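You operate a simulated robot arm through the tools that you are given. There is no shell and no other tool.

Carry out the task below with a simulated robot arm. There is one attempt and no reset: what you move stays moved.

JOB
Vacuum the dust patch beside the grille with the orange nozzle.
Fine: open the NOZZLE damper and shut the other two; stand the nozzle back and switch the suction off. Set down upright: orange nozzle.

The check looks at the end state, three seconds after you hand in, the way a careful person would. Anything else that was tipped, shoved, dropped, spilled or broken makes it a failure.

ROBOT AND FRAMES
A 7-joint arm with a two-finger parallel gripper, fixed in place. Base frame: the origin is at the foot of the arm, x ahead of it, y to its left, z up; the work surface is at about z = 850. Readings come in mm, rad, newtons and seconds.
Its first joint turns from -2.601 to 2.601 rad. Payload 3.43 kg.
The TCP is the grasp point between the finger pads, 30 mm short of the fingertips. In the tool frame z runs along the fingers and y along their closing line. Largest opening 94 mm; finger width 28, thickness 10; the body of the gripper, 50 by 96 mm, starts 55 mm behind the TCP.
Orientation is that of the tool frame in the base frame, as [roll, pitch, yaw] about the fixed x, y, z axes, in that order (R = Rz(yaw) Ry(pitch) Rx(roll)). With the fingers straight down and closing along the base's y, the tool's x points along the base's -x, its y along +y and its z along -z.

CONTROLS
- The arm moves only by the tool play_rows. Its argument "deltas" is a list of rows, each a list of 3 entries, a list of its own where there are three numbers: the shift along the tool's x, y, z in mm, then the turn, a rotation vector about the tool's x, y, z in rad, then the closure in counts, from 0 (fully open) to 255 (shut). In form: [[[dx, dy, dz], [ax, ay, az], hand], ...]. A call has 1 to 20 rows; each row shifts and turns the commanded pose from where the row before left it, along the tool's axes as they then stand. A row lasts 0.2 s, in which the tool goes at most 50 mm and 0.15 rad; a call with a longer step from one row to the next is refused whole, and so is a gripper value outside its range. Where a pose cannot be reached the arm comes as near as it can. A force on the tool above 60 N (or 10 N above the force at the start of the call, whichever is more), or a blocked arm, ends the call early, and 0.2 s more pass. Each finger travels about 45 mm/s and halts on what it meets, pressing with about 33 N; the grip force reading is that of the motor and also rises with nothing between the fingers. The clock runs only during rows and for 0.2 s after the last one: add rows that do not move to give the fingers time. The reply holds the time, the measured pose of the TCP, the force on the tool along the base axes, the opening and the grip force, in the units named above and with some noise, with the torque about the TCP (base axes, N m) and any sound that the robot's microphone picked up.
- Cameras (640 x 400 px; columns grow to the right, rows downward): "scene" is fixed at [48.7, 650.1, 1510.8]; the picture's right is [-0.31, -0.95, 0.00], its down [-0.56, 0.18, -0.81] and it looks along [0.77, -0.25, -0.59] (base axes); focal length 325 px, centre (320, 200). "wrist" rides on the gripper at [76, 14, -102] in the tool frame; the picture's right is [-0.18, 0.98, 0.00], its down [-0.75, -0.14, -0.64] and it looks along [-0.63, -0.12, 0.77] (tool axes); focal length 243 px, centre (320, 200).
- grab_frame(camera): a new picture of that camera. It takes no simulated time.
- probe_pixels(camera, pixels): for up to 12 pixels [column, row] of the newest picture of that camera ("zoom" is the newest enlarged one), the place [x, y, z] in the base frame of the surface seen there, good to about 2 mm. It takes no simulated time.
- zoom(camera, box): a new picture of the part [left, top, right, bottom] of that camera's present view, enlarged. It takes no simulated time.
- close_job(): hands the job in; it is judged then, once.

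Open the gripper and draw the arm clear of the work before you hand the job in, unless the task says otherwise.

The tools are called after "Emit:" as a command line: name --argument value ..., lists and objects as JSON in quotes. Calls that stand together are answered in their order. play_rows: Moves the arm, as the interface text tells. Its arguments: {"type":"object","properties":{"deltas":{"type":"array","items":{"type":"array"}}},"required":["deltas"]} The other tools are called the same way: grab_frame (camera) takes a picture; probe_pixels (camera, pixels) gives the place of the surface under pixels of a picture; zoom (camera, box) takes an enlarged picture of a part of a camera's view; close_job () hands the job in.

At the start:

```text
t: 0.0
tool_pos: [985.7, 58.5, 1126.5]
ee_rot: [-3.141, -0.002, -3.14]
force: [-0.2, -0.1, 0.6]
torque: [0.01, -0.02, -0.02]
grip_width: 93.7
finger_force: 0.0
```

scene: 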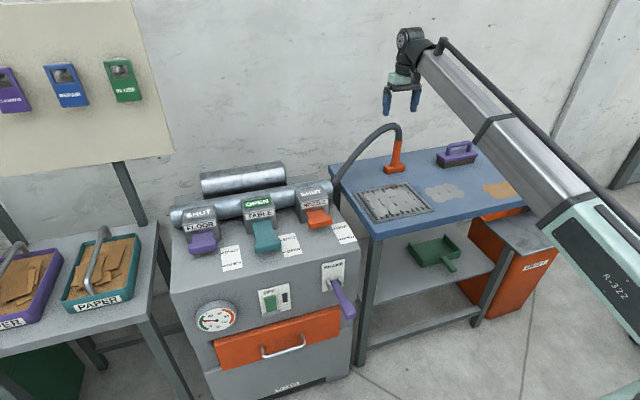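
wrist: 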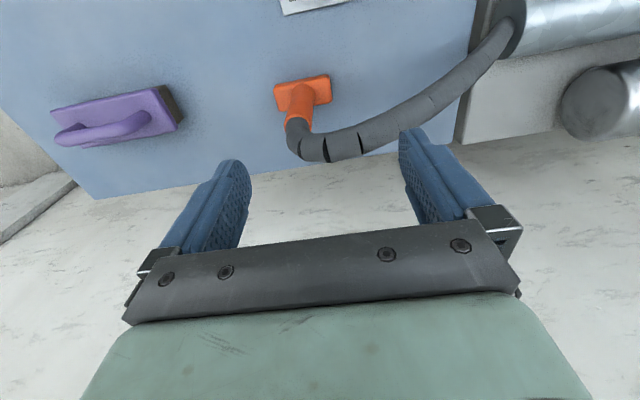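

I start by looking closer at the cabinet with the dampers (around 260,230 in the scene picture) and the bench with the nozzle (395,165).

Emit:
zoom --camera "scene" --box '[160, 160, 370, 290]'

Emit:
zoom --camera "scene" --box '[320, 110, 560, 260]'

Emit:
zoom --camera "scene" --box '[170, 250, 370, 400]'

```text
3.05 times, centred on (265, 225) of scene
```

zoom: 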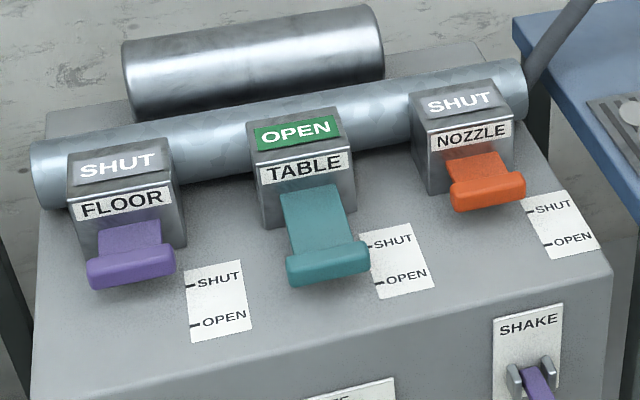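

```text
2.67 times, centred on (440, 185) of scene
```

zoom: 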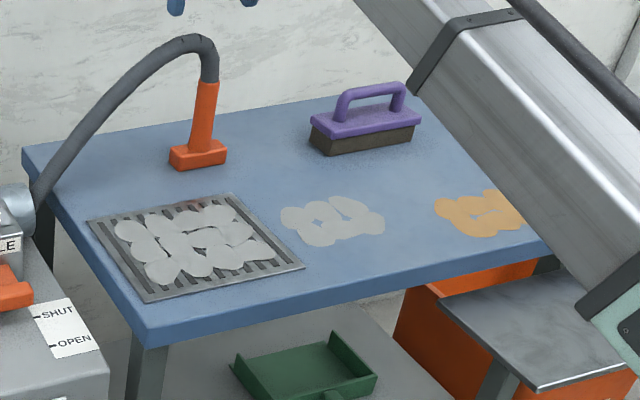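

```text
2.67 times, centred on (270, 325) of scene
```

zoom: 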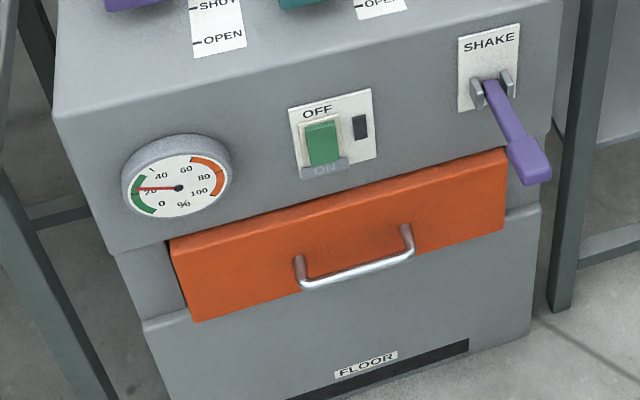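

The dampers read FLOOR shut, TABLE open, NOZZLE shut; the switch is around (270,300). I probe the key points of the cabinet and the bench.

Emit:
grab_frame --camera "scene"

Emit:
probe_pixels --camera "scene" --pixels '[[204, 243], [204, 249], [200, 212], [259, 206], [265, 232], [268, 246], [313, 194], [318, 212], [320, 223], [230, 257], [290, 244], [343, 233]]'

Emit:
probe_pixels --camera "scene" --pixels '[[270, 303], [267, 294], [272, 313], [285, 299], [335, 280], [347, 300], [343, 312], [280, 338], [285, 350], [215, 317], [200, 345], [330, 260]]'

Emit:
probe_pixels --camera "scene" --pixels '[[395, 169], [397, 150], [399, 143], [397, 130], [375, 131], [345, 170], [335, 190], [445, 192], [393, 203], [497, 189], [456, 155], [456, 144]]'

```text
taken
```

scene: 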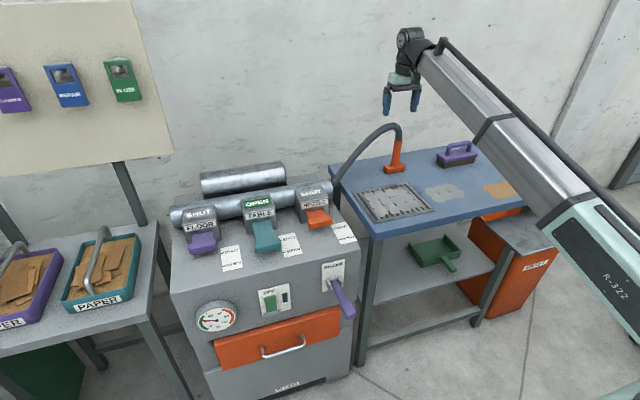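

```text
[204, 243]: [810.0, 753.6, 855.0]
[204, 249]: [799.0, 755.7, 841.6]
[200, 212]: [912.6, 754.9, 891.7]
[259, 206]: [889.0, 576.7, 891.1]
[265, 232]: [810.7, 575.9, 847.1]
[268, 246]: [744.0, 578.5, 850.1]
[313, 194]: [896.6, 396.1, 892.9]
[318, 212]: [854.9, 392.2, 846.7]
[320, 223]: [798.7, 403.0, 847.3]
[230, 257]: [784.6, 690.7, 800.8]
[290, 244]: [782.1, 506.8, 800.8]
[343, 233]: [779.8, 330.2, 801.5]
```

```text
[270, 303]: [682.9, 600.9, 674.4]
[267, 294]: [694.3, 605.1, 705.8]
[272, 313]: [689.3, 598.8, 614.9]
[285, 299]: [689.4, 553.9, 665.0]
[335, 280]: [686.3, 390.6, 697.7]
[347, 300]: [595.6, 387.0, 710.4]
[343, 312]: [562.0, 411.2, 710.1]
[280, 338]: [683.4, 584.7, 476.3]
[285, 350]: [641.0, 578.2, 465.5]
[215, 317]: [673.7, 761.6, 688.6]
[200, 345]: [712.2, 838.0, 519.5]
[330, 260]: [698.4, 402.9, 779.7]
```

```text
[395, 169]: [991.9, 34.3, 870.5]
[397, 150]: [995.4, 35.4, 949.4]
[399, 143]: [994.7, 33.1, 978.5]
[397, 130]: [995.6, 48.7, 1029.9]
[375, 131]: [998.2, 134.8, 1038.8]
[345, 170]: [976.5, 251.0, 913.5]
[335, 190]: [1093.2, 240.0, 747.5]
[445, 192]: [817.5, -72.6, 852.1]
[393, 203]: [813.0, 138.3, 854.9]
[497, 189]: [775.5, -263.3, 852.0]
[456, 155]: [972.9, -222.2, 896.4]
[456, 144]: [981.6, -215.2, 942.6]
```

The damper bars sit near z 848, sliding along x: shut bars at about x 799, the open one at about x 744. I look closer at the switch, the nozzle, and the mark plates.

Emit:
zoom --camera "scene" --box '[245, 275, 309, 315]'

Emit:
zoom --camera "scene" --box '[370, 110, 434, 180]'

Emit:
zoom --camera "scene" --box '[285, 175, 365, 250]'

Emit:
zoom --camera "scene" --box '[230, 180, 310, 265]'

Emit:
zoom --camera "scene" --box '[0, 40, 160, 140]'

```text
10.00 times, centred on (277, 295) of scene
```

zoom: 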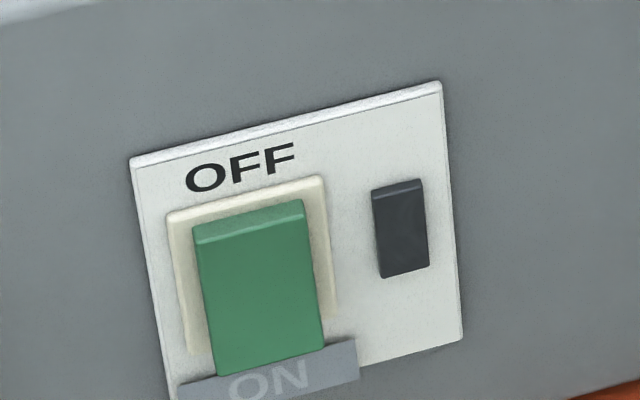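

```text
5.71 times, centred on (402, 145) of scene
```

zoom: 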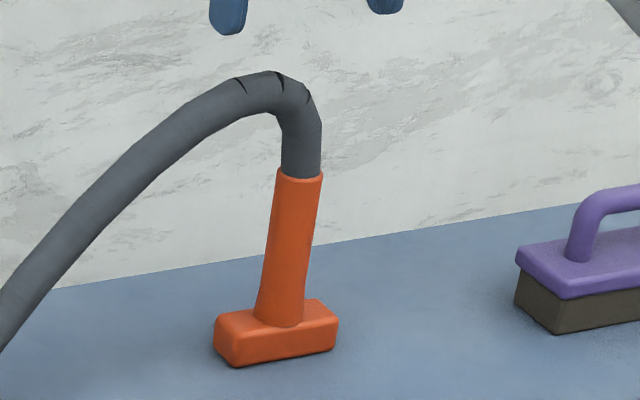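

```text
5.33 times, centred on (325, 212) of scene
```

zoom: 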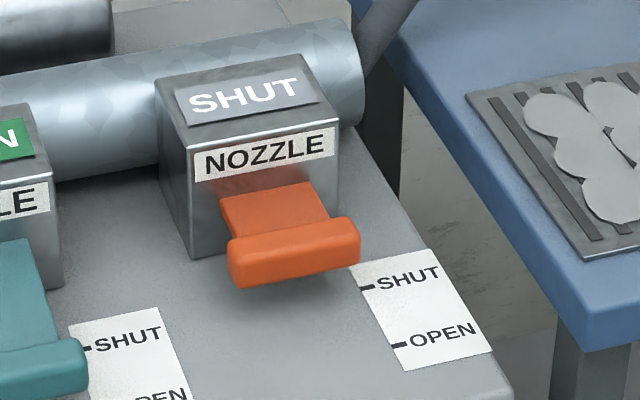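

```text
4.71 times, centred on (270, 222) of scene
```

zoom: 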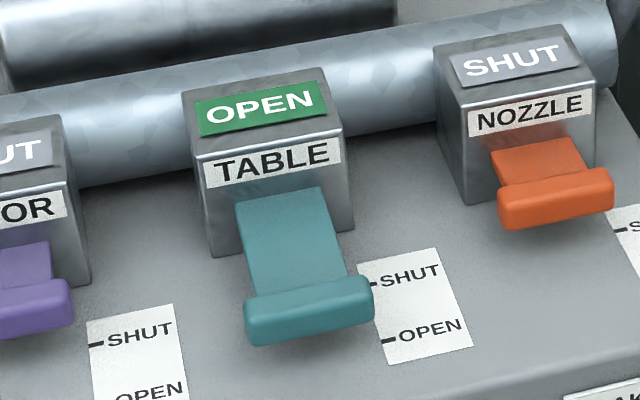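

```text
4.00 times, centred on (80, 90) of scene
```

zoom: 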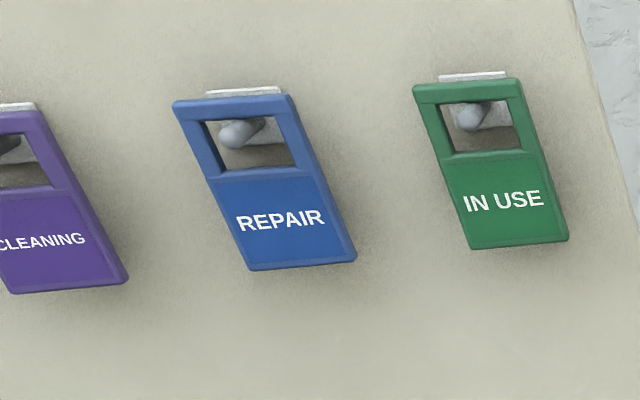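

The rocker's top seems sunk in (OFF) with a dark lamp beside it. I probe the rocker's profile and the damper bar shapes for exact sizes.

Emit:
zoom --camera "scene" --box '[245, 275, 309, 315]'

Emit:
probe_pixels --camera "zoom" --pixels '[[245, 215], [250, 245], [255, 270], [260, 300], [262, 330], [268, 360], [205, 300], [315, 280], [400, 230], [400, 190], [180, 250], [270, 385]]'

```text
10.00 times, centred on (277, 295) of scene
```

zoom: 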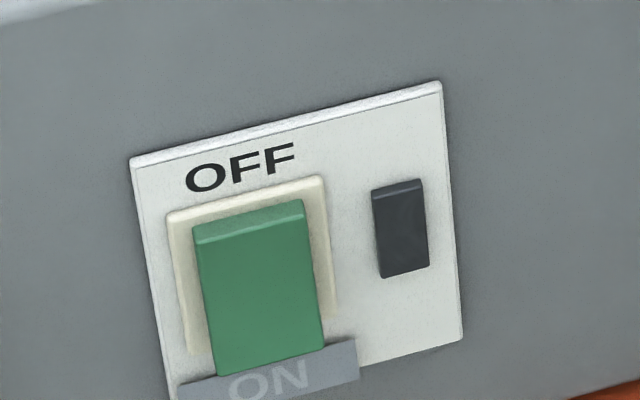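

```text
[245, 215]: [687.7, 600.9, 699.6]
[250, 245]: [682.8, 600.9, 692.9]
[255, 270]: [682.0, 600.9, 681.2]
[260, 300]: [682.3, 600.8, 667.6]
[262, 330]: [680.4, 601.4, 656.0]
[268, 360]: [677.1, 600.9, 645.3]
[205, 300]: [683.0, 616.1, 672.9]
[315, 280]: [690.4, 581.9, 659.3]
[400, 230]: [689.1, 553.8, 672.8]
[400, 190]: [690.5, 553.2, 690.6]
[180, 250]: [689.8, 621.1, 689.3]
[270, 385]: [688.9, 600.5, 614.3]
```

The rocker's lower edge stands out (x 677 against 683), so it is OFF now, and ON is a press at the bottom near (680, 600, 652). Now I measure the damper bars and housings.

Emit:
zoom --camera "scene" --box '[285, 175, 365, 250]'

Emit:
probe_pixels --camera "zoom" --pixels '[[235, 248], [355, 225], [295, 240], [295, 265], [238, 275], [350, 255], [270, 205], [275, 190], [215, 235], [345, 205], [250, 105], [225, 200]]'

Emit:
zoom --camera "scene" --box '[230, 180, 310, 265]'

Emit:
probe_pixels --camera "zoom" --pixels '[[250, 305], [368, 283], [310, 295], [310, 325], [255, 335], [365, 305], [290, 250], [280, 200], [240, 240], [335, 240], [375, 285], [385, 341]]'

```text
5.33 times, centred on (325, 212) of scene
```

zoom: 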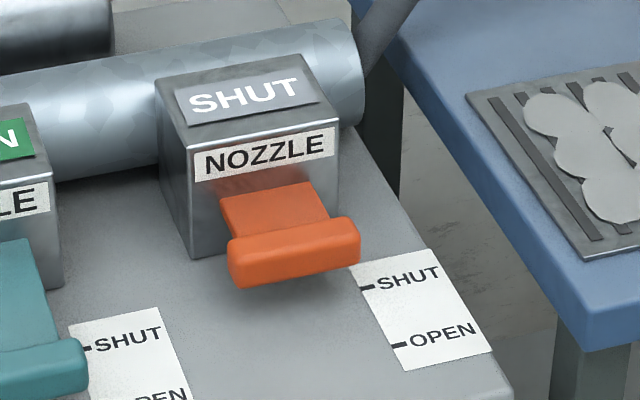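

```text
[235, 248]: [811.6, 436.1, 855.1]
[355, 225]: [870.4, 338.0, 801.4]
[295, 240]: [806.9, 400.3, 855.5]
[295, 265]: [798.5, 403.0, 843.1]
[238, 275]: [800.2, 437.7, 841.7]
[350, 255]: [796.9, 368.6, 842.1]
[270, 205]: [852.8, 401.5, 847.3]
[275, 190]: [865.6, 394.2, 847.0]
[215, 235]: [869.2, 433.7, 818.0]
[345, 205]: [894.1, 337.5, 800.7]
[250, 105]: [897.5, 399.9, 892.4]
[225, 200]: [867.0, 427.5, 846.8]
```

```text
4.71 times, centred on (270, 222) of scene
```

zoom: 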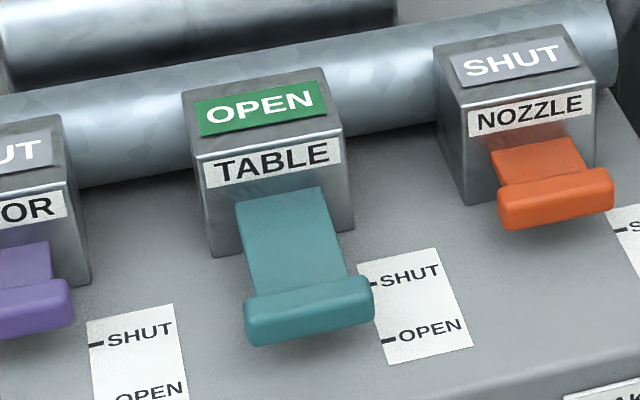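

```text
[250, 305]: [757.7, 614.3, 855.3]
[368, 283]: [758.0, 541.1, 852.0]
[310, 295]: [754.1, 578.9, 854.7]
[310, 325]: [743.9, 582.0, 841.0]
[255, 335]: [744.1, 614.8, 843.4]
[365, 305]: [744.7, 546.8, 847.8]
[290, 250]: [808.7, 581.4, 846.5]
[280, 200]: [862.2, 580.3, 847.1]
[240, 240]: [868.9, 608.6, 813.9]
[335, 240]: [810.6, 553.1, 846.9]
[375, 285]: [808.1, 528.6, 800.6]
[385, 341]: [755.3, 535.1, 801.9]
```

The nozzle bar spans about y 364–440 at x 798–816, z 832–856, so I can take it by its ends with the fingers closing along y. I first move the arm above it at the present height, well clear of the hose.

Emit:
play_rows --deltas '[[[18, 34.35, 0], [0, 0, 0], 0], [[18, 34.35, 0], [0, 0, 0], 0], [[18, 34.35, 0], [0, 0, 0], 0], [[18, 34.35, 0], [0, 0, 0], 0], [[18, 34.35, 0], [0, 0, 0], 0], [[18, 34.35, 0], [0, 0, 0], 0], [[18, 34.35, 0], [0, 0, 0], 0], [[18, 34.35, 0], [0, 0, 0], 0], [[18, 34.35, 0], [0, 0, 0], 0], [[18, 34.35, 0], [0, 0, 0], 0], [[0, 0, 40], [0, 0, 0], 0], [[0, 0, 40], [0, 0, 0], 0], [[0, 0, 40], [0, 0, 0], 0], [[0, 0, 40], [0, 0, 0], 0], [[0, 0, 0], [0, 0, 0], 0], [[0, 0, 0], [0, 0, 0], 0]]'

```text
t: 3.4
tool_pos: [805.7, 405.8, 963.6]
ee_rot: [3.141, 0.0, -3.141]
force: [1.1, -0.6, 0.0]
torque: [0.03, 0.02, -0.01]
grip_width: 94.1
finger_force: 0.0
```

The tool is at (806, 406, 964), pointing down. I check both pictures to see the fingers over the orange bar.

Emit:
grab_frame --camera "wrist"

Emit:
grab_frame --camera "scene"

```text
taken
```

wrist: 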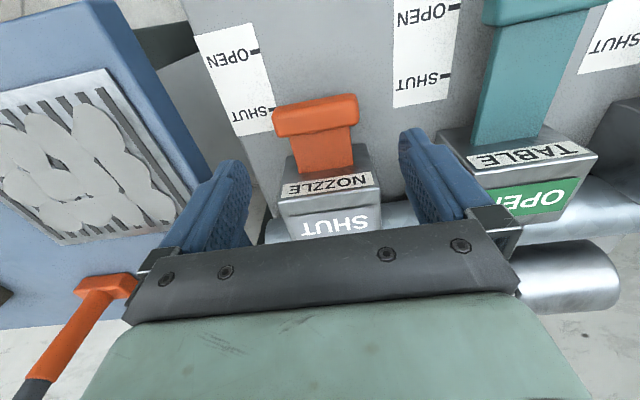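

```text
taken
```

scene: 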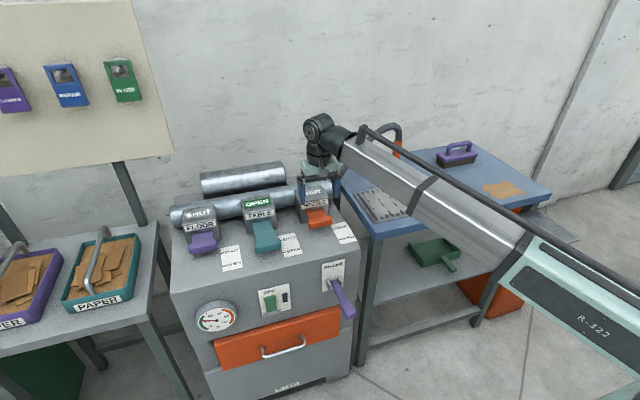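

The orange bar lies at (315,115) in the wrist picture between the fingers. I probe its ends to centre the grasp.

Emit:
zoom --camera "wrist" --box '[240, 60, 400, 200]'

Emit:
probe_pixels --camera "wrist" --pixels '[[275, 110], [357, 100], [315, 106], [280, 130], [352, 120], [322, 155], [325, 180], [269, 107], [362, 104], [325, 142]]'

```text
2.86 times, centred on (320, 130) of wrist
```

zoom: 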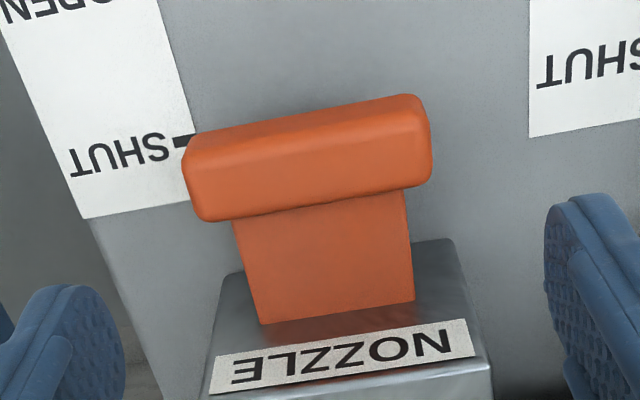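

```text
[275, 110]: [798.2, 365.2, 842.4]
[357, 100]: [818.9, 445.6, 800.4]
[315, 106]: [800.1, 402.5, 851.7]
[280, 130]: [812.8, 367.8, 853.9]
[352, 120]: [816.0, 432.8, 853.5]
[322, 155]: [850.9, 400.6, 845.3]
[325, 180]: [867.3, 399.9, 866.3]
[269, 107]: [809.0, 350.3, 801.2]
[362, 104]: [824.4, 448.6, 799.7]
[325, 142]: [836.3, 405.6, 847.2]
```

The bar's centre is about (807, 400, 845). I shift 6 mm in y, then lower 114 mm so the fingers straddle its ends.

Emit:
play_rows --deltas '[[[-1.5, -5.8, 0], [0, 0, 0], 0], [[0, 0, 0], [0, 0, 0], 0], [[0, 0, 30], [0, 0, 0], 0], [[0, 0, 30], [0, 0, 0], 0], [[0, 0, 30], [0, 0, 0], 0], [[0, 0, 24], [0, 0, 0], 0], [[0, 0, 0], [0, 0, 0], 0]]'

Emit:
grab_frame --camera "wrist"

```text
t: 5.0
tool_pos: [809.4, 399.7, 850.4]
ee_rot: [3.141, -0.001, -3.141]
force: [-0.4, -0.1, -0.5]
torque: [0.03, 0.01, 0.0]
grip_width: 93.9
finger_force: 0.0
```

```text
taken
```

wrist: 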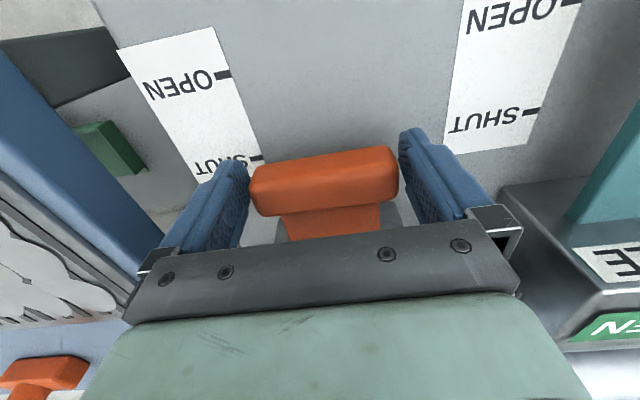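

The fingers straddle the bar with clearance on both sides. I close on it and draw it 54 mm towards the OPEN mark (base −x, tool +x).

Emit:
play_rows --deltas '[[[0, 0, 0], [0, 0, 0], 255], [[0, 0, 0], [0, 0, 0], 255], [[0, 0, 0], [0, 0, 0], 255], [[0, 0, 0], [0, 0, 0], 255], [[9, 0, 0], [0, 0, 0], 255], [[9, 0, 0], [0, 0, 0], 255], [[9, 0, 0], [0, 0, 0], 255], [[9, 0, 0], [0, 0, 0], 255], [[9, 0, 0], [0, 0, 0], 255], [[9, 0, 0], [0, 0, 0], 255], [[0, 0, 0], [0, 0, 0], 255]]'

Emit:
grab_frame --camera "scene"

Emit:
grab_frame --camera "wrist"

```text
t: 7.4
tool_pos: [754.7, 399.0, 851.4]
ee_rot: [3.141, 0.002, 3.14]
force: [14.6, 28.8, -31.7]
torque: [-0.38, 0.79, 0.28]
grip_width: 84.4
finger_force: 45.7
```

```text
taken
```

scene: 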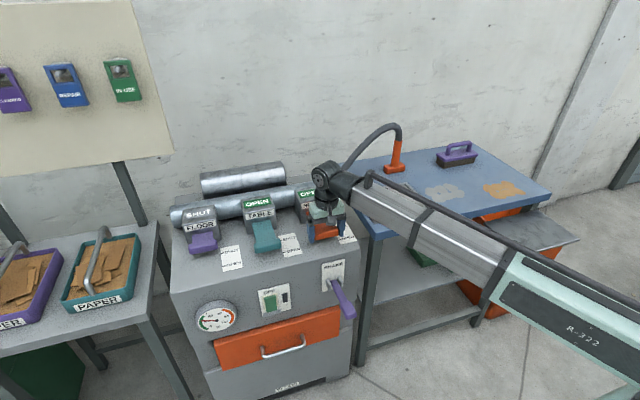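

```text
taken
```

wrist: 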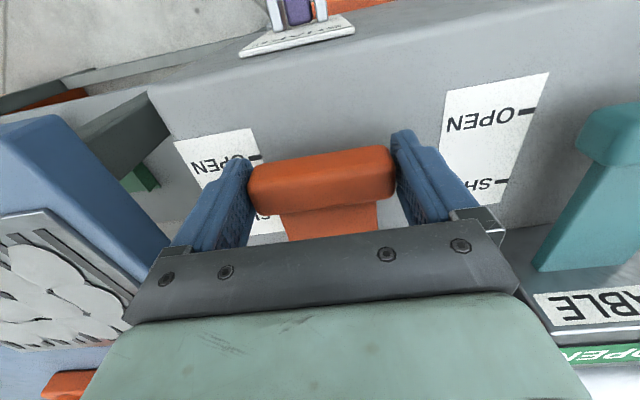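

The bar has come out with the tool and the damper's tag has turned green ("OP…" at (307,197)). I open the fingers and check the forces drop, then lift off.

Emit:
play_rows --deltas '[[[0, 0, 0], [0, 0, 0], 0], [[0, 0, 0], [0, 0, 0], 0], [[0, 0, 0], [0, 0, 0], 0]]'

Emit:
grab_frame --camera "wrist"

```text
t: 8.2
tool_pos: [752.6, 396.9, 852.3]
ee_rot: [3.141, 0.0, -3.139]
force: [-0.1, -0.8, 0.3]
torque: [0.01, 0.0, 0.03]
grip_width: 93.9
finger_force: 0.0
```

```text
taken
```

wrist: 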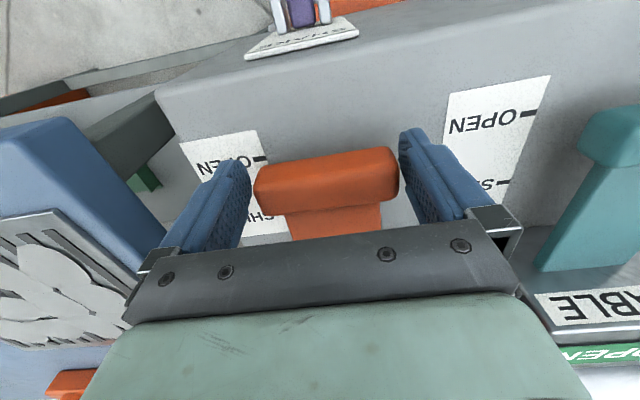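

NOZZLE is open and released. Next I lift, shut the fingers, move in front of the TABLE bar (at (709, 580)) and tilt the tool 0.4 rad so the fingertips lead for a push along +x.

Emit:
play_rows --deltas '[[[0, 0, -40], [0, 0, 0], 0], [[0, 0, -40], [0, 0, 0], 0], [[0, 0, -40], [0, 0, 0], 0], [[8.7, 36.6, 0], [0, 0, 0], 255], [[8.7, 36.6, 0], [0, 0, 0], 255], [[8.7, 36.6, 0], [0, 0, 0], 255], [[8.7, 36.6, 0], [0, 0, 0], 255], [[8.7, 36.6, 0], [0, 0, 0], 255], [[0, 0, 0], [0, -0.1333, 0], 255], [[0, 0, 0], [0, -0.1333, 0], 255], [[0, 0, 0], [0, -0.1334, 0], 255], [[0, 0, 0], [0, 0, 0], 255]]'

Emit:
grab_frame --camera "scene"

Emit:
grab_frame --camera "wrist"

```text
t: 10.8
tool_pos: [711.6, 578.0, 973.5]
ee_rot: [3.141, 0.401, 3.141]
force: [-1.1, 0.0, -0.4]
torque: [0.02, 0.01, -0.03]
grip_width: 0.0
finger_force: 33.3
```

```text
taken
```

scene: 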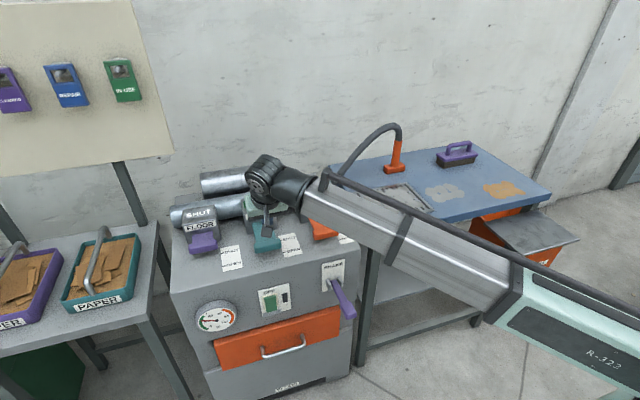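

```text
taken
```

wrist: 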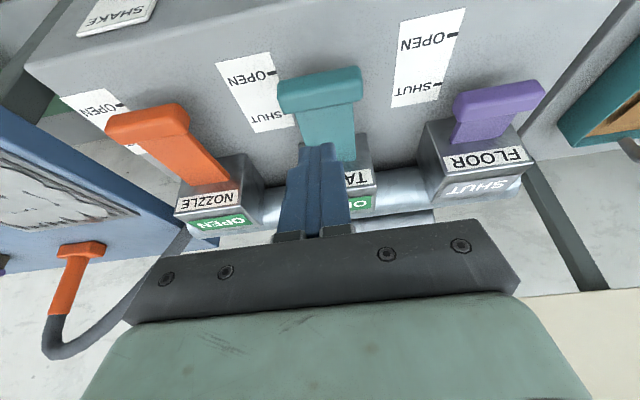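

NOZZLE shows OPEN in green at (222,222) of the wrist picture; the shut fingers are tilted forward above the front of the teal bar. I lower them 108 mm to z 865 in front of the bar.

Emit:
play_rows --deltas '[[[11.5, 2, 24.5], [0, 0, 0], 255], [[10.5, 0, 24.9], [0, 0, 0], 255], [[10.5, 0, 24.9], [0, 0, 0], 255], [[10.5, 0, 24.9], [0, 0, 0], 255], [[0, 0, 0], [0, 0, 0], 255]]'

Emit:
grab_frame --camera "wrist"

```text
t: 12.0
tool_pos: [710.1, 582.1, 862.7]
ee_rot: [3.141, 0.399, 3.141]
force: [-0.2, -0.3, 0.9]
torque: [-0.03, 0.0, 0.02]
grip_width: 0.0
finger_force: 32.5
```

```text
taken
```

wrist: 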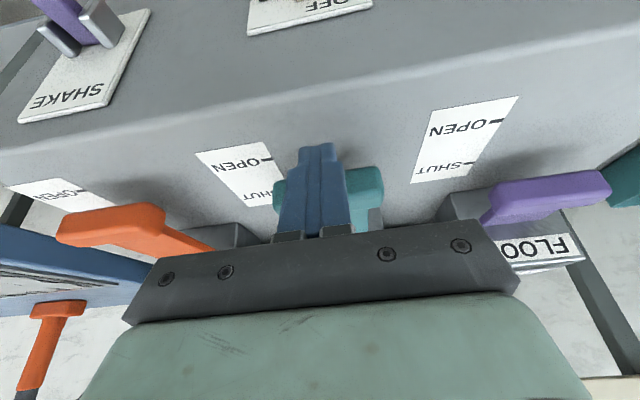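

The closed fingertips stand just in front of the teal bar (325,185). I push along base +x by 63 mm in small steps.

Emit:
play_rows --deltas '[[[-7.3, 0, 3.08], [0, 0, 0], 255], [[-7.3, 0, 3.08], [0, 0, 0], 255], [[-7.3, 0, 3.08], [0, 0, 0], 255], [[-7.3, 0, 3.08], [0, 0, 0], 255], [[-7.3, 0, 3.08], [0, 0, 0], 255], [[-7.3, 0, 3.08], [0, 0, 0], 255], [[-7.3, 0, 3.08], [0, 0, 0], 255], [[-7.3, 0, 3.08], [0, 0, 0], 255], [[0, 0, 0], [0, 0, 0], 255]]'

Emit:
grab_frame --camera "scene"

Emit:
grab_frame --camera "wrist"

```text
t: 14.0
tool_pos: [772.8, 581.6, 864.8]
ee_rot: [-3.141, 0.399, 3.142]
force: [-0.1, 0.2, 0.0]
torque: [-0.02, -0.01, 0.0]
grip_width: 0.0
finger_force: 33.2
```

```text
taken
```

scene: 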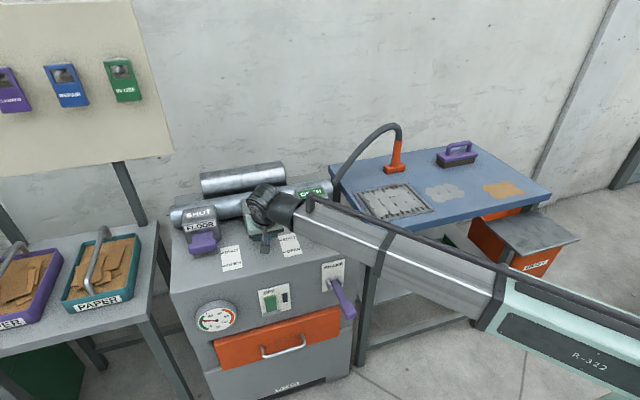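

```text
taken
```

wrist: 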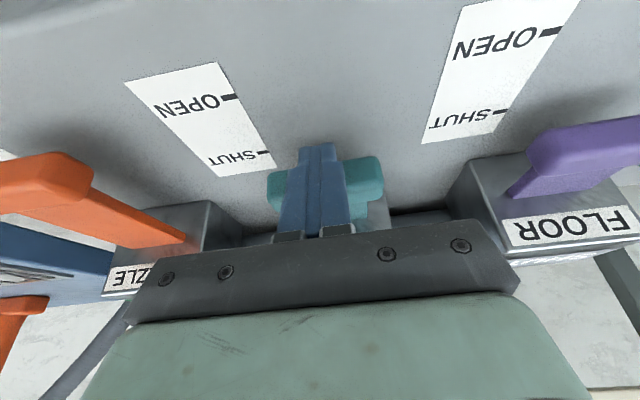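

No contact force remains, and the bar moved along. I probe the teal bar's edges against the purple (shut) one to see whether it went fully in.

Emit:
probe_pixels --camera "wrist" --pixels '[[277, 185], [365, 172], [277, 180], [365, 185], [570, 145], [555, 165], [270, 175], [50, 168]]'

Emit:
zoom --camera "wrist" --box '[230, 120, 410, 250]'

```text
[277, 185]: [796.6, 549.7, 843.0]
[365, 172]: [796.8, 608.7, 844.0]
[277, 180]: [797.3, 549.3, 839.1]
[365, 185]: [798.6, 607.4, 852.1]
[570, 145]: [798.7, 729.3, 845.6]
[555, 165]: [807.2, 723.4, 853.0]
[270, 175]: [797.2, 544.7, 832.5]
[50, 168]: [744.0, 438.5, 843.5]
```

```text
3.08 times, centred on (320, 185) of wrist
```

zoom: 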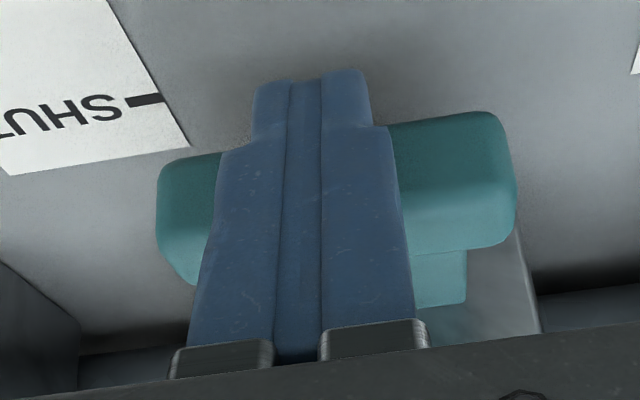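

The teal bar front is at x 797 (shut bars: 798.5), and the nozzle bar at 744 (same as an open one). I nudge 2 mm more, then back off and rise to look at the tags.

Emit:
play_rows --deltas '[[[-1.84, 0, 0.78], [0, 0, 0], 255], [[0, 0, 0], [0, 0, 0], 255], [[18.4, 0, -7.8], [0, 0, 0], 255], [[18.4, 0, -7.8], [0, 0, 0], 255], [[18.4, 0, -7.8], [0, 0, 0], 255], [[-15.6, 0, -36.8], [0, 0, 0], 255], [[-15.6, 0, -36.8], [0, 0, 0], 255], [[-15.6, 0, -36.8], [0, 0, 0], 255], [[0, 0, 0], [0, 0, 0], 255]]'

Emit:
grab_frame --camera "wrist"

Emit:
grab_frame --camera "scene"

```text
t: 16.0
tool_pos: [712.5, 581.3, 982.5]
ee_rot: [3.141, 0.399, 3.141]
force: [0.5, -1.1, 0.3]
torque: [-0.01, -0.01, 0.0]
grip_width: 0.0
finger_force: 32.9
```

```text
taken
```

wrist: 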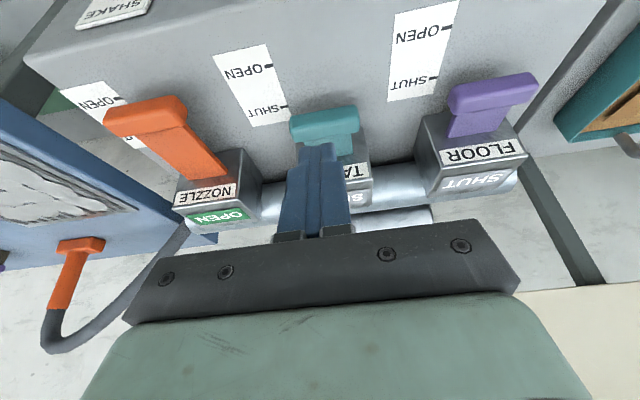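

```text
taken
```

scene: 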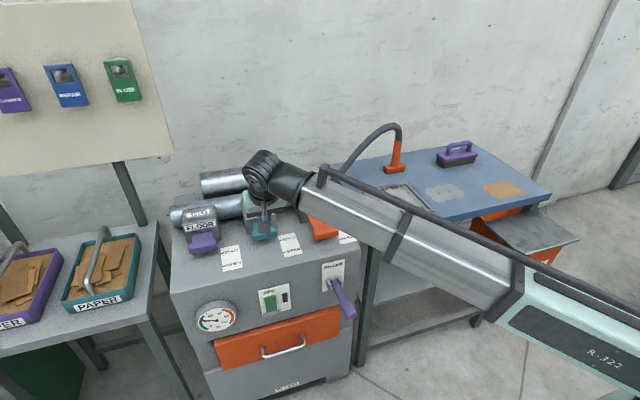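

All three tags now read as wanted (NOZZLE open, TABLE and FLOOR shut). Before pressing the rocker I measure the arm's own height along the forearm, to keep it clear of the SHAKE lever at (343,300).

Emit:
probe_pixels --camera "scene" --pixels '[[262, 175], [300, 195], [350, 225], [400, 230], [450, 255], [500, 300], [560, 320], [630, 360], [340, 195], [500, 255]]'

Emit:
zoom --camera "scene" --box '[230, 130, 430, 290]'

Emit:
zoom --camera "scene" --box '[310, 255, 370, 325]'

```text
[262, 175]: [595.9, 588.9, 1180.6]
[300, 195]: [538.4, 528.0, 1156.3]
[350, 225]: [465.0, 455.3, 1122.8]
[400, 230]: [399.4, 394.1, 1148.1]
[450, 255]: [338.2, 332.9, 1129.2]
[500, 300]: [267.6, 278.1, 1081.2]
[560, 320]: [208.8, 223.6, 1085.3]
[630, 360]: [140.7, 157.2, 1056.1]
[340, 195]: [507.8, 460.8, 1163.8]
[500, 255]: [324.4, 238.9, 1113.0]
```

```text
2.50 times, centred on (330, 210) of scene
```

zoom: 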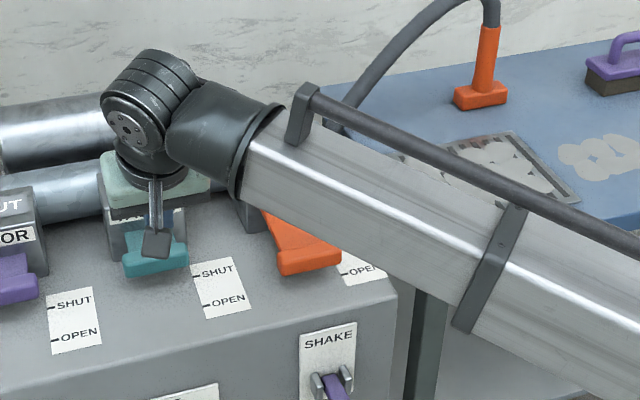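

```text
5.71 times, centred on (340, 290) of scene
```

zoom: 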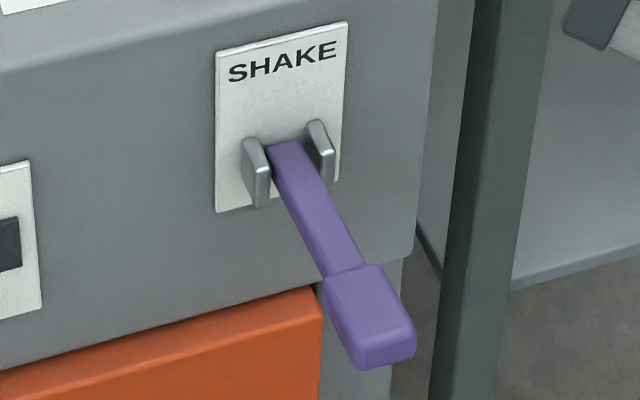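

The forearm rides at about z 1080–1180, far from the lever. I retreat to x 600, y 600, tilt to 0.8 rad, and come down halfway towards the rocker's height.

Emit:
play_rows --deltas '[[[34.4, 6.3, -14.5], [0, 0, 0], 255], [[34.4, 6.3, -14.5], [0, 0, 0], 255], [[34.4, 6.3, -14.5], [0, 0, 0], 255], [[0, 0, 0], [0, -0.1333, 0], 255], [[0, 0, 0], [0, -0.1333, 0], 255], [[0, 0, 0], [0, -0.1334, 0], 255], [[22.96, 0, 22.3], [0, 0, 0], 255], [[22.96, 0, 22.3], [0, 0, 0], 255], [[22.96, 0, 22.3], [0, 0, 0], 255], [[22.96, 0, 22.3], [0, 0, 0], 255], [[22.96, 0, 22.3], [0, 0, 0], 255], [[0, 0, 0], [0, 0, 0], 255]]'

Emit:
grab_frame --camera "scene"

Emit:
grab_frame --camera "wrist"

```text
t: 18.6
tool_pos: [605.7, 599.6, 823.9]
ee_rot: [-3.141, 0.801, 3.141]
force: [-0.4, -0.4, -0.4]
torque: [-0.02, 0.0, 0.01]
grip_width: 0.2
finger_force: 33.1
```

```text
taken
```

scene: 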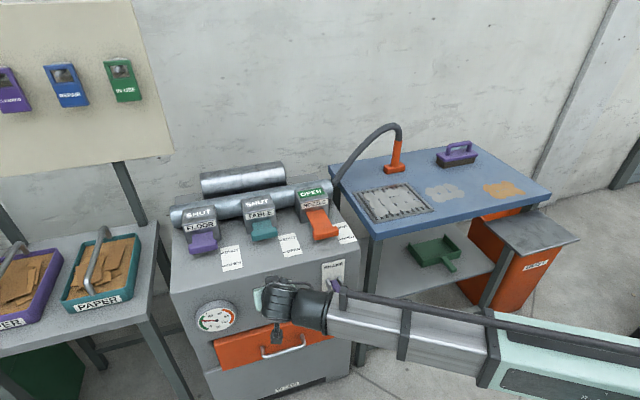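

```text
taken
```

wrist: 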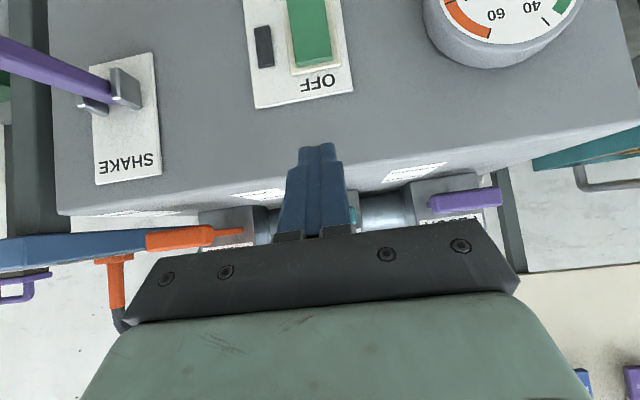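

The scene now shows NOZZLE OPEN, TABLE and FLOOR SHUT, and the tool hangs clear in front of the cabinet. I go down the remaining 160 mm.

Emit:
play_rows --deltas '[[[22.96, 0, 22.3], [0, 0, 0], 255], [[22.96, 0, 22.3], [0, 0, 0], 255], [[22.96, 0, 22.3], [0, 0, 0], 255], [[22.96, 0, 22.3], [0, 0, 0], 255], [[22.96, 0, 22.3], [0, 0, 0], 255], [[0, 0, 0], [0, 0, 0], 255]]'

Emit:
grab_frame --camera "scene"

Emit:
grab_frame --camera "wrist"

```text
t: 20.0
tool_pos: [600.4, 599.7, 663.5]
ee_rot: [-3.141, 0.802, 3.141]
force: [0.5, -0.3, -0.4]
torque: [0.0, 0.0, -0.07]
grip_width: 0.1
finger_force: 33.2
```

```text
taken
```

scene: 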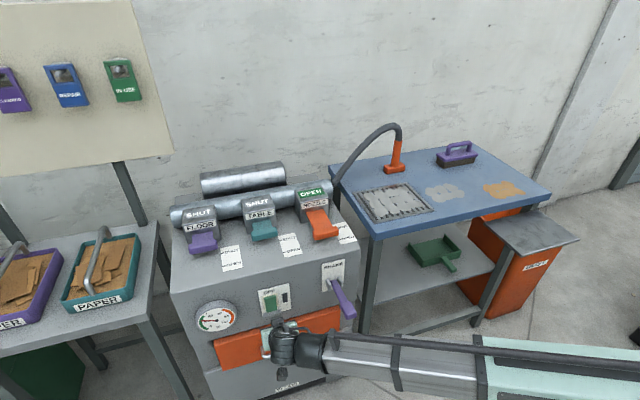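

```text
taken
```

wrist: 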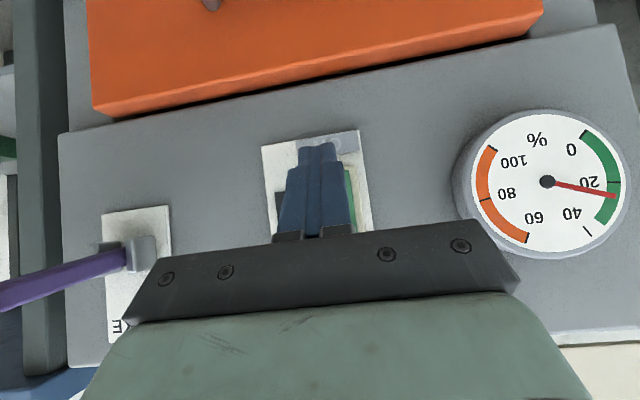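

The fingers point at the switch plate (lower edge of the green rocker near (315,150) hidden by the fingertips). I advance 40 mm to just before contact and check alignment.

Emit:
play_rows --deltas '[[[-13.9, 0, 14.3], [0, 0, 0], 255], [[-13.9, 0, 14.3], [0, 0, 0], 255], [[0, 0, 0], [0, 0, 0], 255]]'

Emit:
zoom --camera "scene" --box '[235, 270, 335, 370]'

Emit:
zoom --camera "wrist" --box '[230, 100, 410, 250]'

```text
t: 20.8
tool_pos: [643.2, 600.9, 664.3]
ee_rot: [3.142, 0.8, -3.141]
force: [0.1, 0.5, -0.9]
torque: [0.01, 0.01, 0.01]
grip_width: 0.0
finger_force: 33.3
```

```text
4.00 times, centred on (285, 320) of scene
```

zoom: 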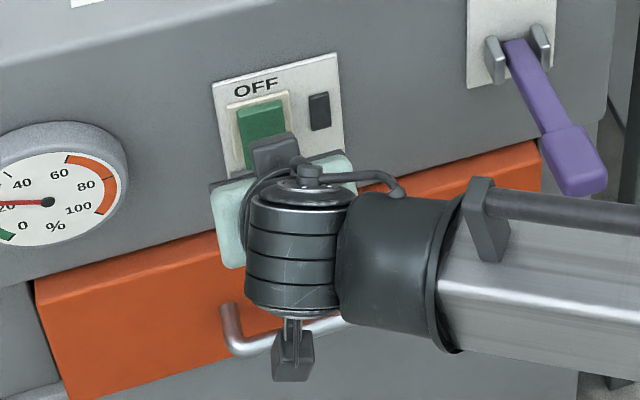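

```text
2.67 times, centred on (320, 175) of wrist
```

zoom: 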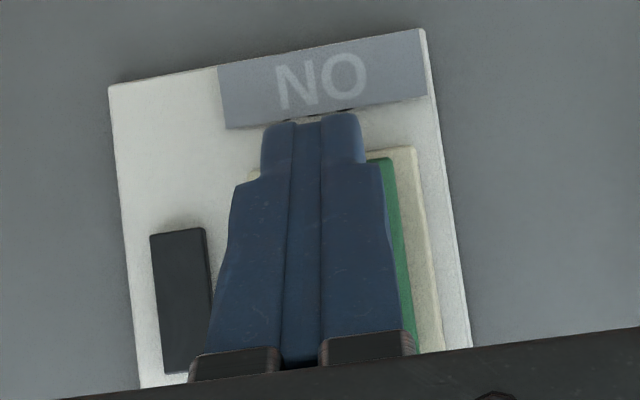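

The fingertips are over the lower part of the green rocker, just above the "ON" plate. I press in small 2.5 mm steps up to 12 mm.

Emit:
play_rows --deltas '[[[-1.74, 0, 1.79], [0, 0, 0], 255], [[-1.74, 0, 1.79], [0, 0, 0], 255], [[-1.74, 0, 1.79], [0, 0, 0], 255], [[-1.74, 0, 1.79], [0, 0, 0], 255], [[0, 0, 0], [0, 0, 0], 255]]'

Emit:
zoom --camera "wrist" --box '[230, 100, 410, 250]'

Emit:
zoom --camera "scene" --box '[235, 270, 335, 370]'

```text
t: 22.0
tool_pos: [651.2, 600.4, 663.9]
ee_rot: [3.141, 0.8, 3.141]
force: [-7.0, 1.3, 1.0]
torque: [0.01, 0.03, 0.05]
grip_width: 0.1
finger_force: 33.6
```

```text
2.67 times, centred on (320, 175) of wrist
```

zoom: 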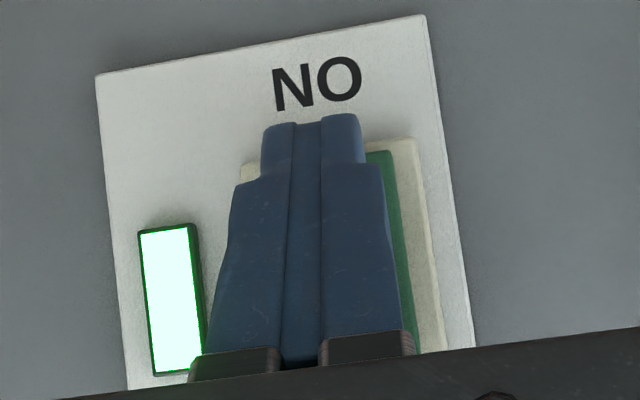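

```text
4.00 times, centred on (285, 320) of scene
```

zoom: 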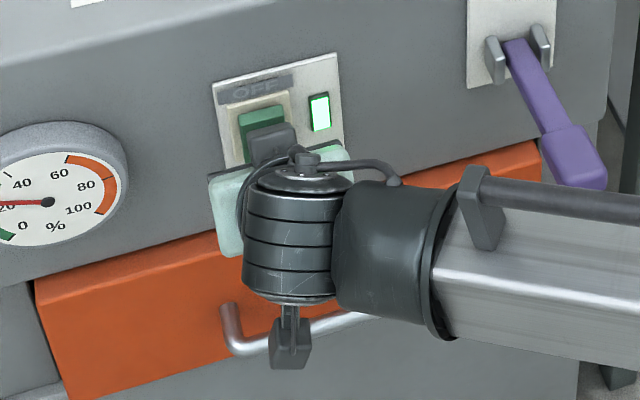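

The lamp is lit and "ON" shows in black: suction is on. I back off 50 mm from the switch and rise 380 mm straight up.

Emit:
play_rows --deltas '[[[17.4, 0, -17.9], [0, 0, 0], 255], [[17.4, 0, -17.9], [0, 0, 0], 255], [[-27.2, 0, -26.5], [0, 0, 0], 255], [[-27.2, 0, -26.5], [0, 0, 0], 255], [[-27.2, 0, -26.5], [0, 0, 0], 255], [[-27.2, 0, -26.5], [0, 0, 0], 255], [[-27.2, 0, -26.5], [0, 0, 0], 255], [[-27.2, 0, -26.5], [0, 0, 0], 255], [[-27.2, 0, -26.5], [0, 0, 0], 255], [[-27.2, 0, -26.5], [0, 0, 0], 255], [[-27.2, 0, -26.5], [0, 0, 0], 255], [[-27.2, 0, -26.5], [0, 0, 0], 0], [[0, 0, 0], [0, 0, 0], 0]]'

Emit:
grab_frame --camera "scene"

```text
t: 24.8
tool_pos: [601.0, 601.9, 1042.3]
ee_rot: [-3.141, 0.8, -3.14]
force: [0.6, -0.6, -0.1]
torque: [0.01, -0.03, -0.02]
grip_width: 50.3
finger_force: 0.1
```

```text
taken
```

scene: 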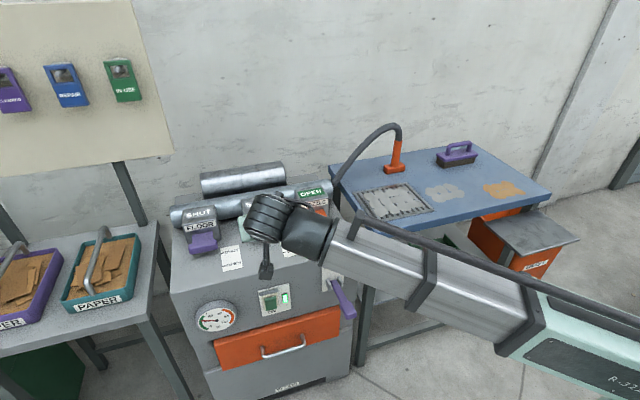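

The switch lamp glows green at (285,299) and all is in place. I swing across to above the bench in front of the nozzle, fingers opening, then tilt further to 1.05 rad.

Emit:
play_rows --deltas '[[[-10.7, -43.5, 11.0], [0, 0, 0], 0], [[-10.7, -43.5, 11.0], [0, 0, 0], 0], [[-10.7, -43.5, 11.0], [0, 0, 0], 0], [[-10.7, -43.5, 11.0], [0, 0, 0], 0], [[-10.7, -43.5, 11.0], [0, 0, 0], 0], [[-10.7, -43.5, 11.0], [0, 0, 0], 0], [[-10.7, -43.5, 11.0], [0, 0, 0], 0], [[-10.7, -43.5, 11.0], [0, 0, 0], 0], [[-10.7, -43.5, 11.0], [0, 0, 0], 0], [[-10.7, -43.5, 11.0], [0, 0, 0], 0], [[-10.7, -43.5, 11.0], [0, 0, 0], 0], [[-10.7, -43.5, 11.0], [0, 0, 0], 0], [[-10.7, -43.5, 11.0], [0, 0, 0], 0], [[0, 0, 0], [0, -0.125, 0], 0], [[0, 0, 0], [0, -0.125, 0], 0], [[0, 0, 0], [0, 0, 0], 0]]'

Emit:
grab_frame --camera "scene"

Emit:
grab_frame --camera "wrist"

```text
t: 28.2
tool_pos: [799.5, 35.5, 1042.5]
ee_rot: [3.141, 1.052, 3.141]
force: [0.9, 0.8, -0.9]
torque: [0.0, 0.0, -0.01]
grip_width: 94.0
finger_force: 0.0
```

```text
taken
```

scene: 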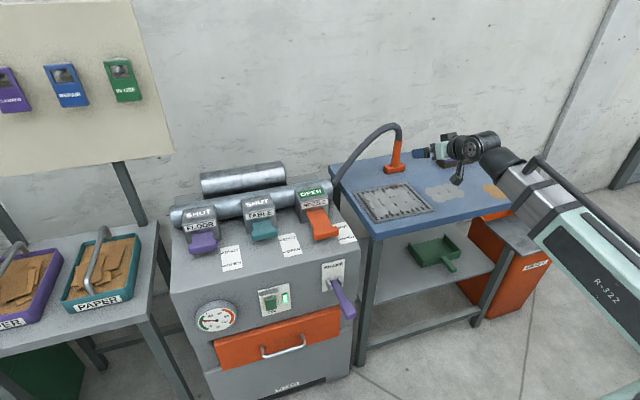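

```text
taken
```

wrist: 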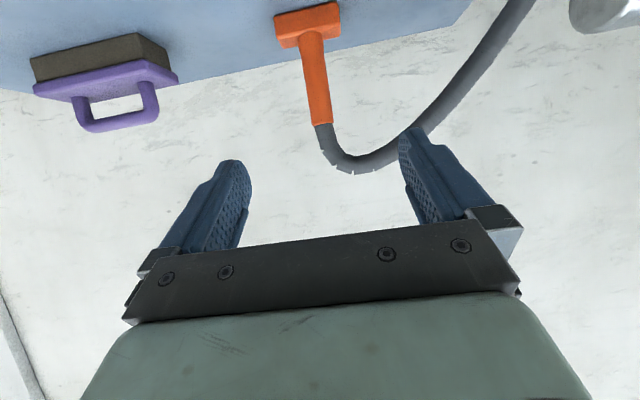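

The nozzle stands at (310,25)–(320,120) in the wrist picture. I probe its handle and head, and the extent of the dust patch in an enlarged scene view.

Emit:
zoom --camera "wrist" --box '[250, 0, 400, 180]'

Emit:
probe_pixels --camera "wrist" --pixels '[[310, 50], [316, 80], [320, 105], [322, 120], [324, 135], [303, 80], [327, 80], [278, 25], [338, 20], [305, 12], [280, 45], [338, 36]]'

Emit:
zoom --camera "scene" --box '[400, 160, 530, 240]'

Emit:
probe_pixels --camera "zoom" --pixels '[[130, 150], [150, 130], [200, 115], [260, 110], [310, 125], [330, 165], [270, 200], [190, 210], [140, 190], [230, 160]]'

```text
2.22 times, centred on (325, 90) of wrist
```

zoom: 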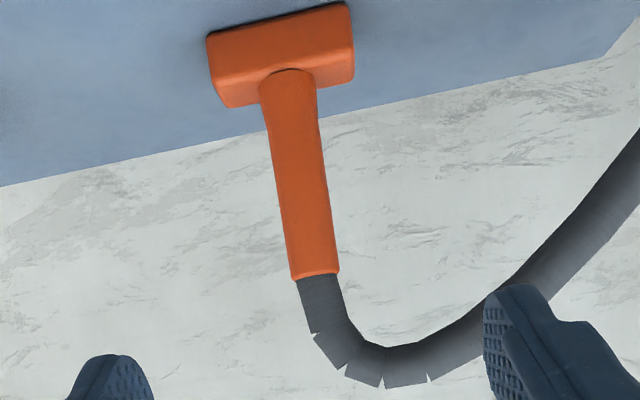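

```text
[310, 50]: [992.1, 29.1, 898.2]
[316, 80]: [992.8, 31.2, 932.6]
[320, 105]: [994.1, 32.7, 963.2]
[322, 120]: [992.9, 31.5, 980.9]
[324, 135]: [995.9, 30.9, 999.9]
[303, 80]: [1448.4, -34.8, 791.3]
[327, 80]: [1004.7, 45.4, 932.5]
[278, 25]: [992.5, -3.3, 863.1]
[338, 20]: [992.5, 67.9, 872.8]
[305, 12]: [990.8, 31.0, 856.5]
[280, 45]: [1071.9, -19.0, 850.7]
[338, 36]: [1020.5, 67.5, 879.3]
```

```text
4.92 times, centred on (465, 200) of scene
```

zoom: 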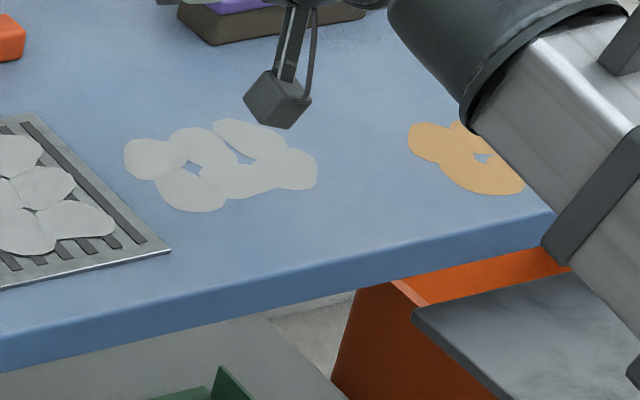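

```text
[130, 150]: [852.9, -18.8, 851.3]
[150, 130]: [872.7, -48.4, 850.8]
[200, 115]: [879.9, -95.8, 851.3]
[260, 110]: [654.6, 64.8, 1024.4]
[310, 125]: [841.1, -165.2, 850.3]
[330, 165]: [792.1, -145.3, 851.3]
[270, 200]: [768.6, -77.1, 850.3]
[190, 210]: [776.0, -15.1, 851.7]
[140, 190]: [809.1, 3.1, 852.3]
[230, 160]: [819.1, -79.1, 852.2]
```

The handle's axis is near (1008, 31), about 30 mm across, z 885–980; the patch spans about x 775–875, y −150 to −10. I come down to (900, 31, 945) in front of the handle.

Emit:
play_rows --deltas '[[[8.65, -1.1, 33.9], [0, 0, 0], 0], [[8.65, -1.1, 33.9], [0, 0, 0], 0], [[8.65, -1.1, 33.9], [0, 0, 0], 0], [[8.65, -1.1, 33.9], [0, 0, 0], 0], [[0, 0, 0], [0, 0, 0], 0]]'

Emit:
grab_frame --camera "wrist"

Emit:
zoom --camera "scene" --box '[340, 100, 540, 240]'

```text
t: 29.4
tool_pos: [899.6, 34.1, 946.8]
ee_rot: [3.139, 1.051, 3.142]
force: [0.2, -0.1, -0.3]
torque: [0.0, 0.0, 0.03]
grip_width: 94.1
finger_force: 0.0
```

```text
taken
```

wrist: 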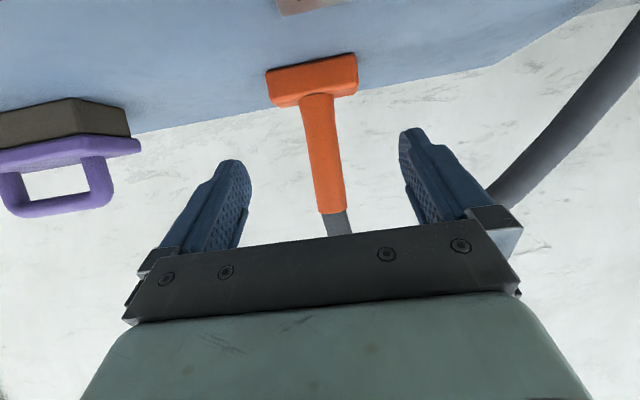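

```text
2.86 times, centred on (440, 170) of scene
```

zoom: 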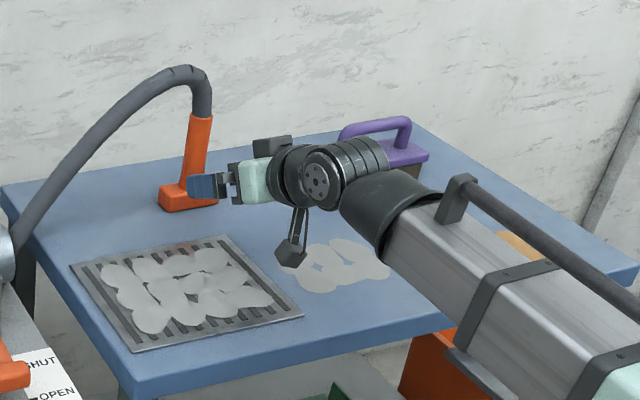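

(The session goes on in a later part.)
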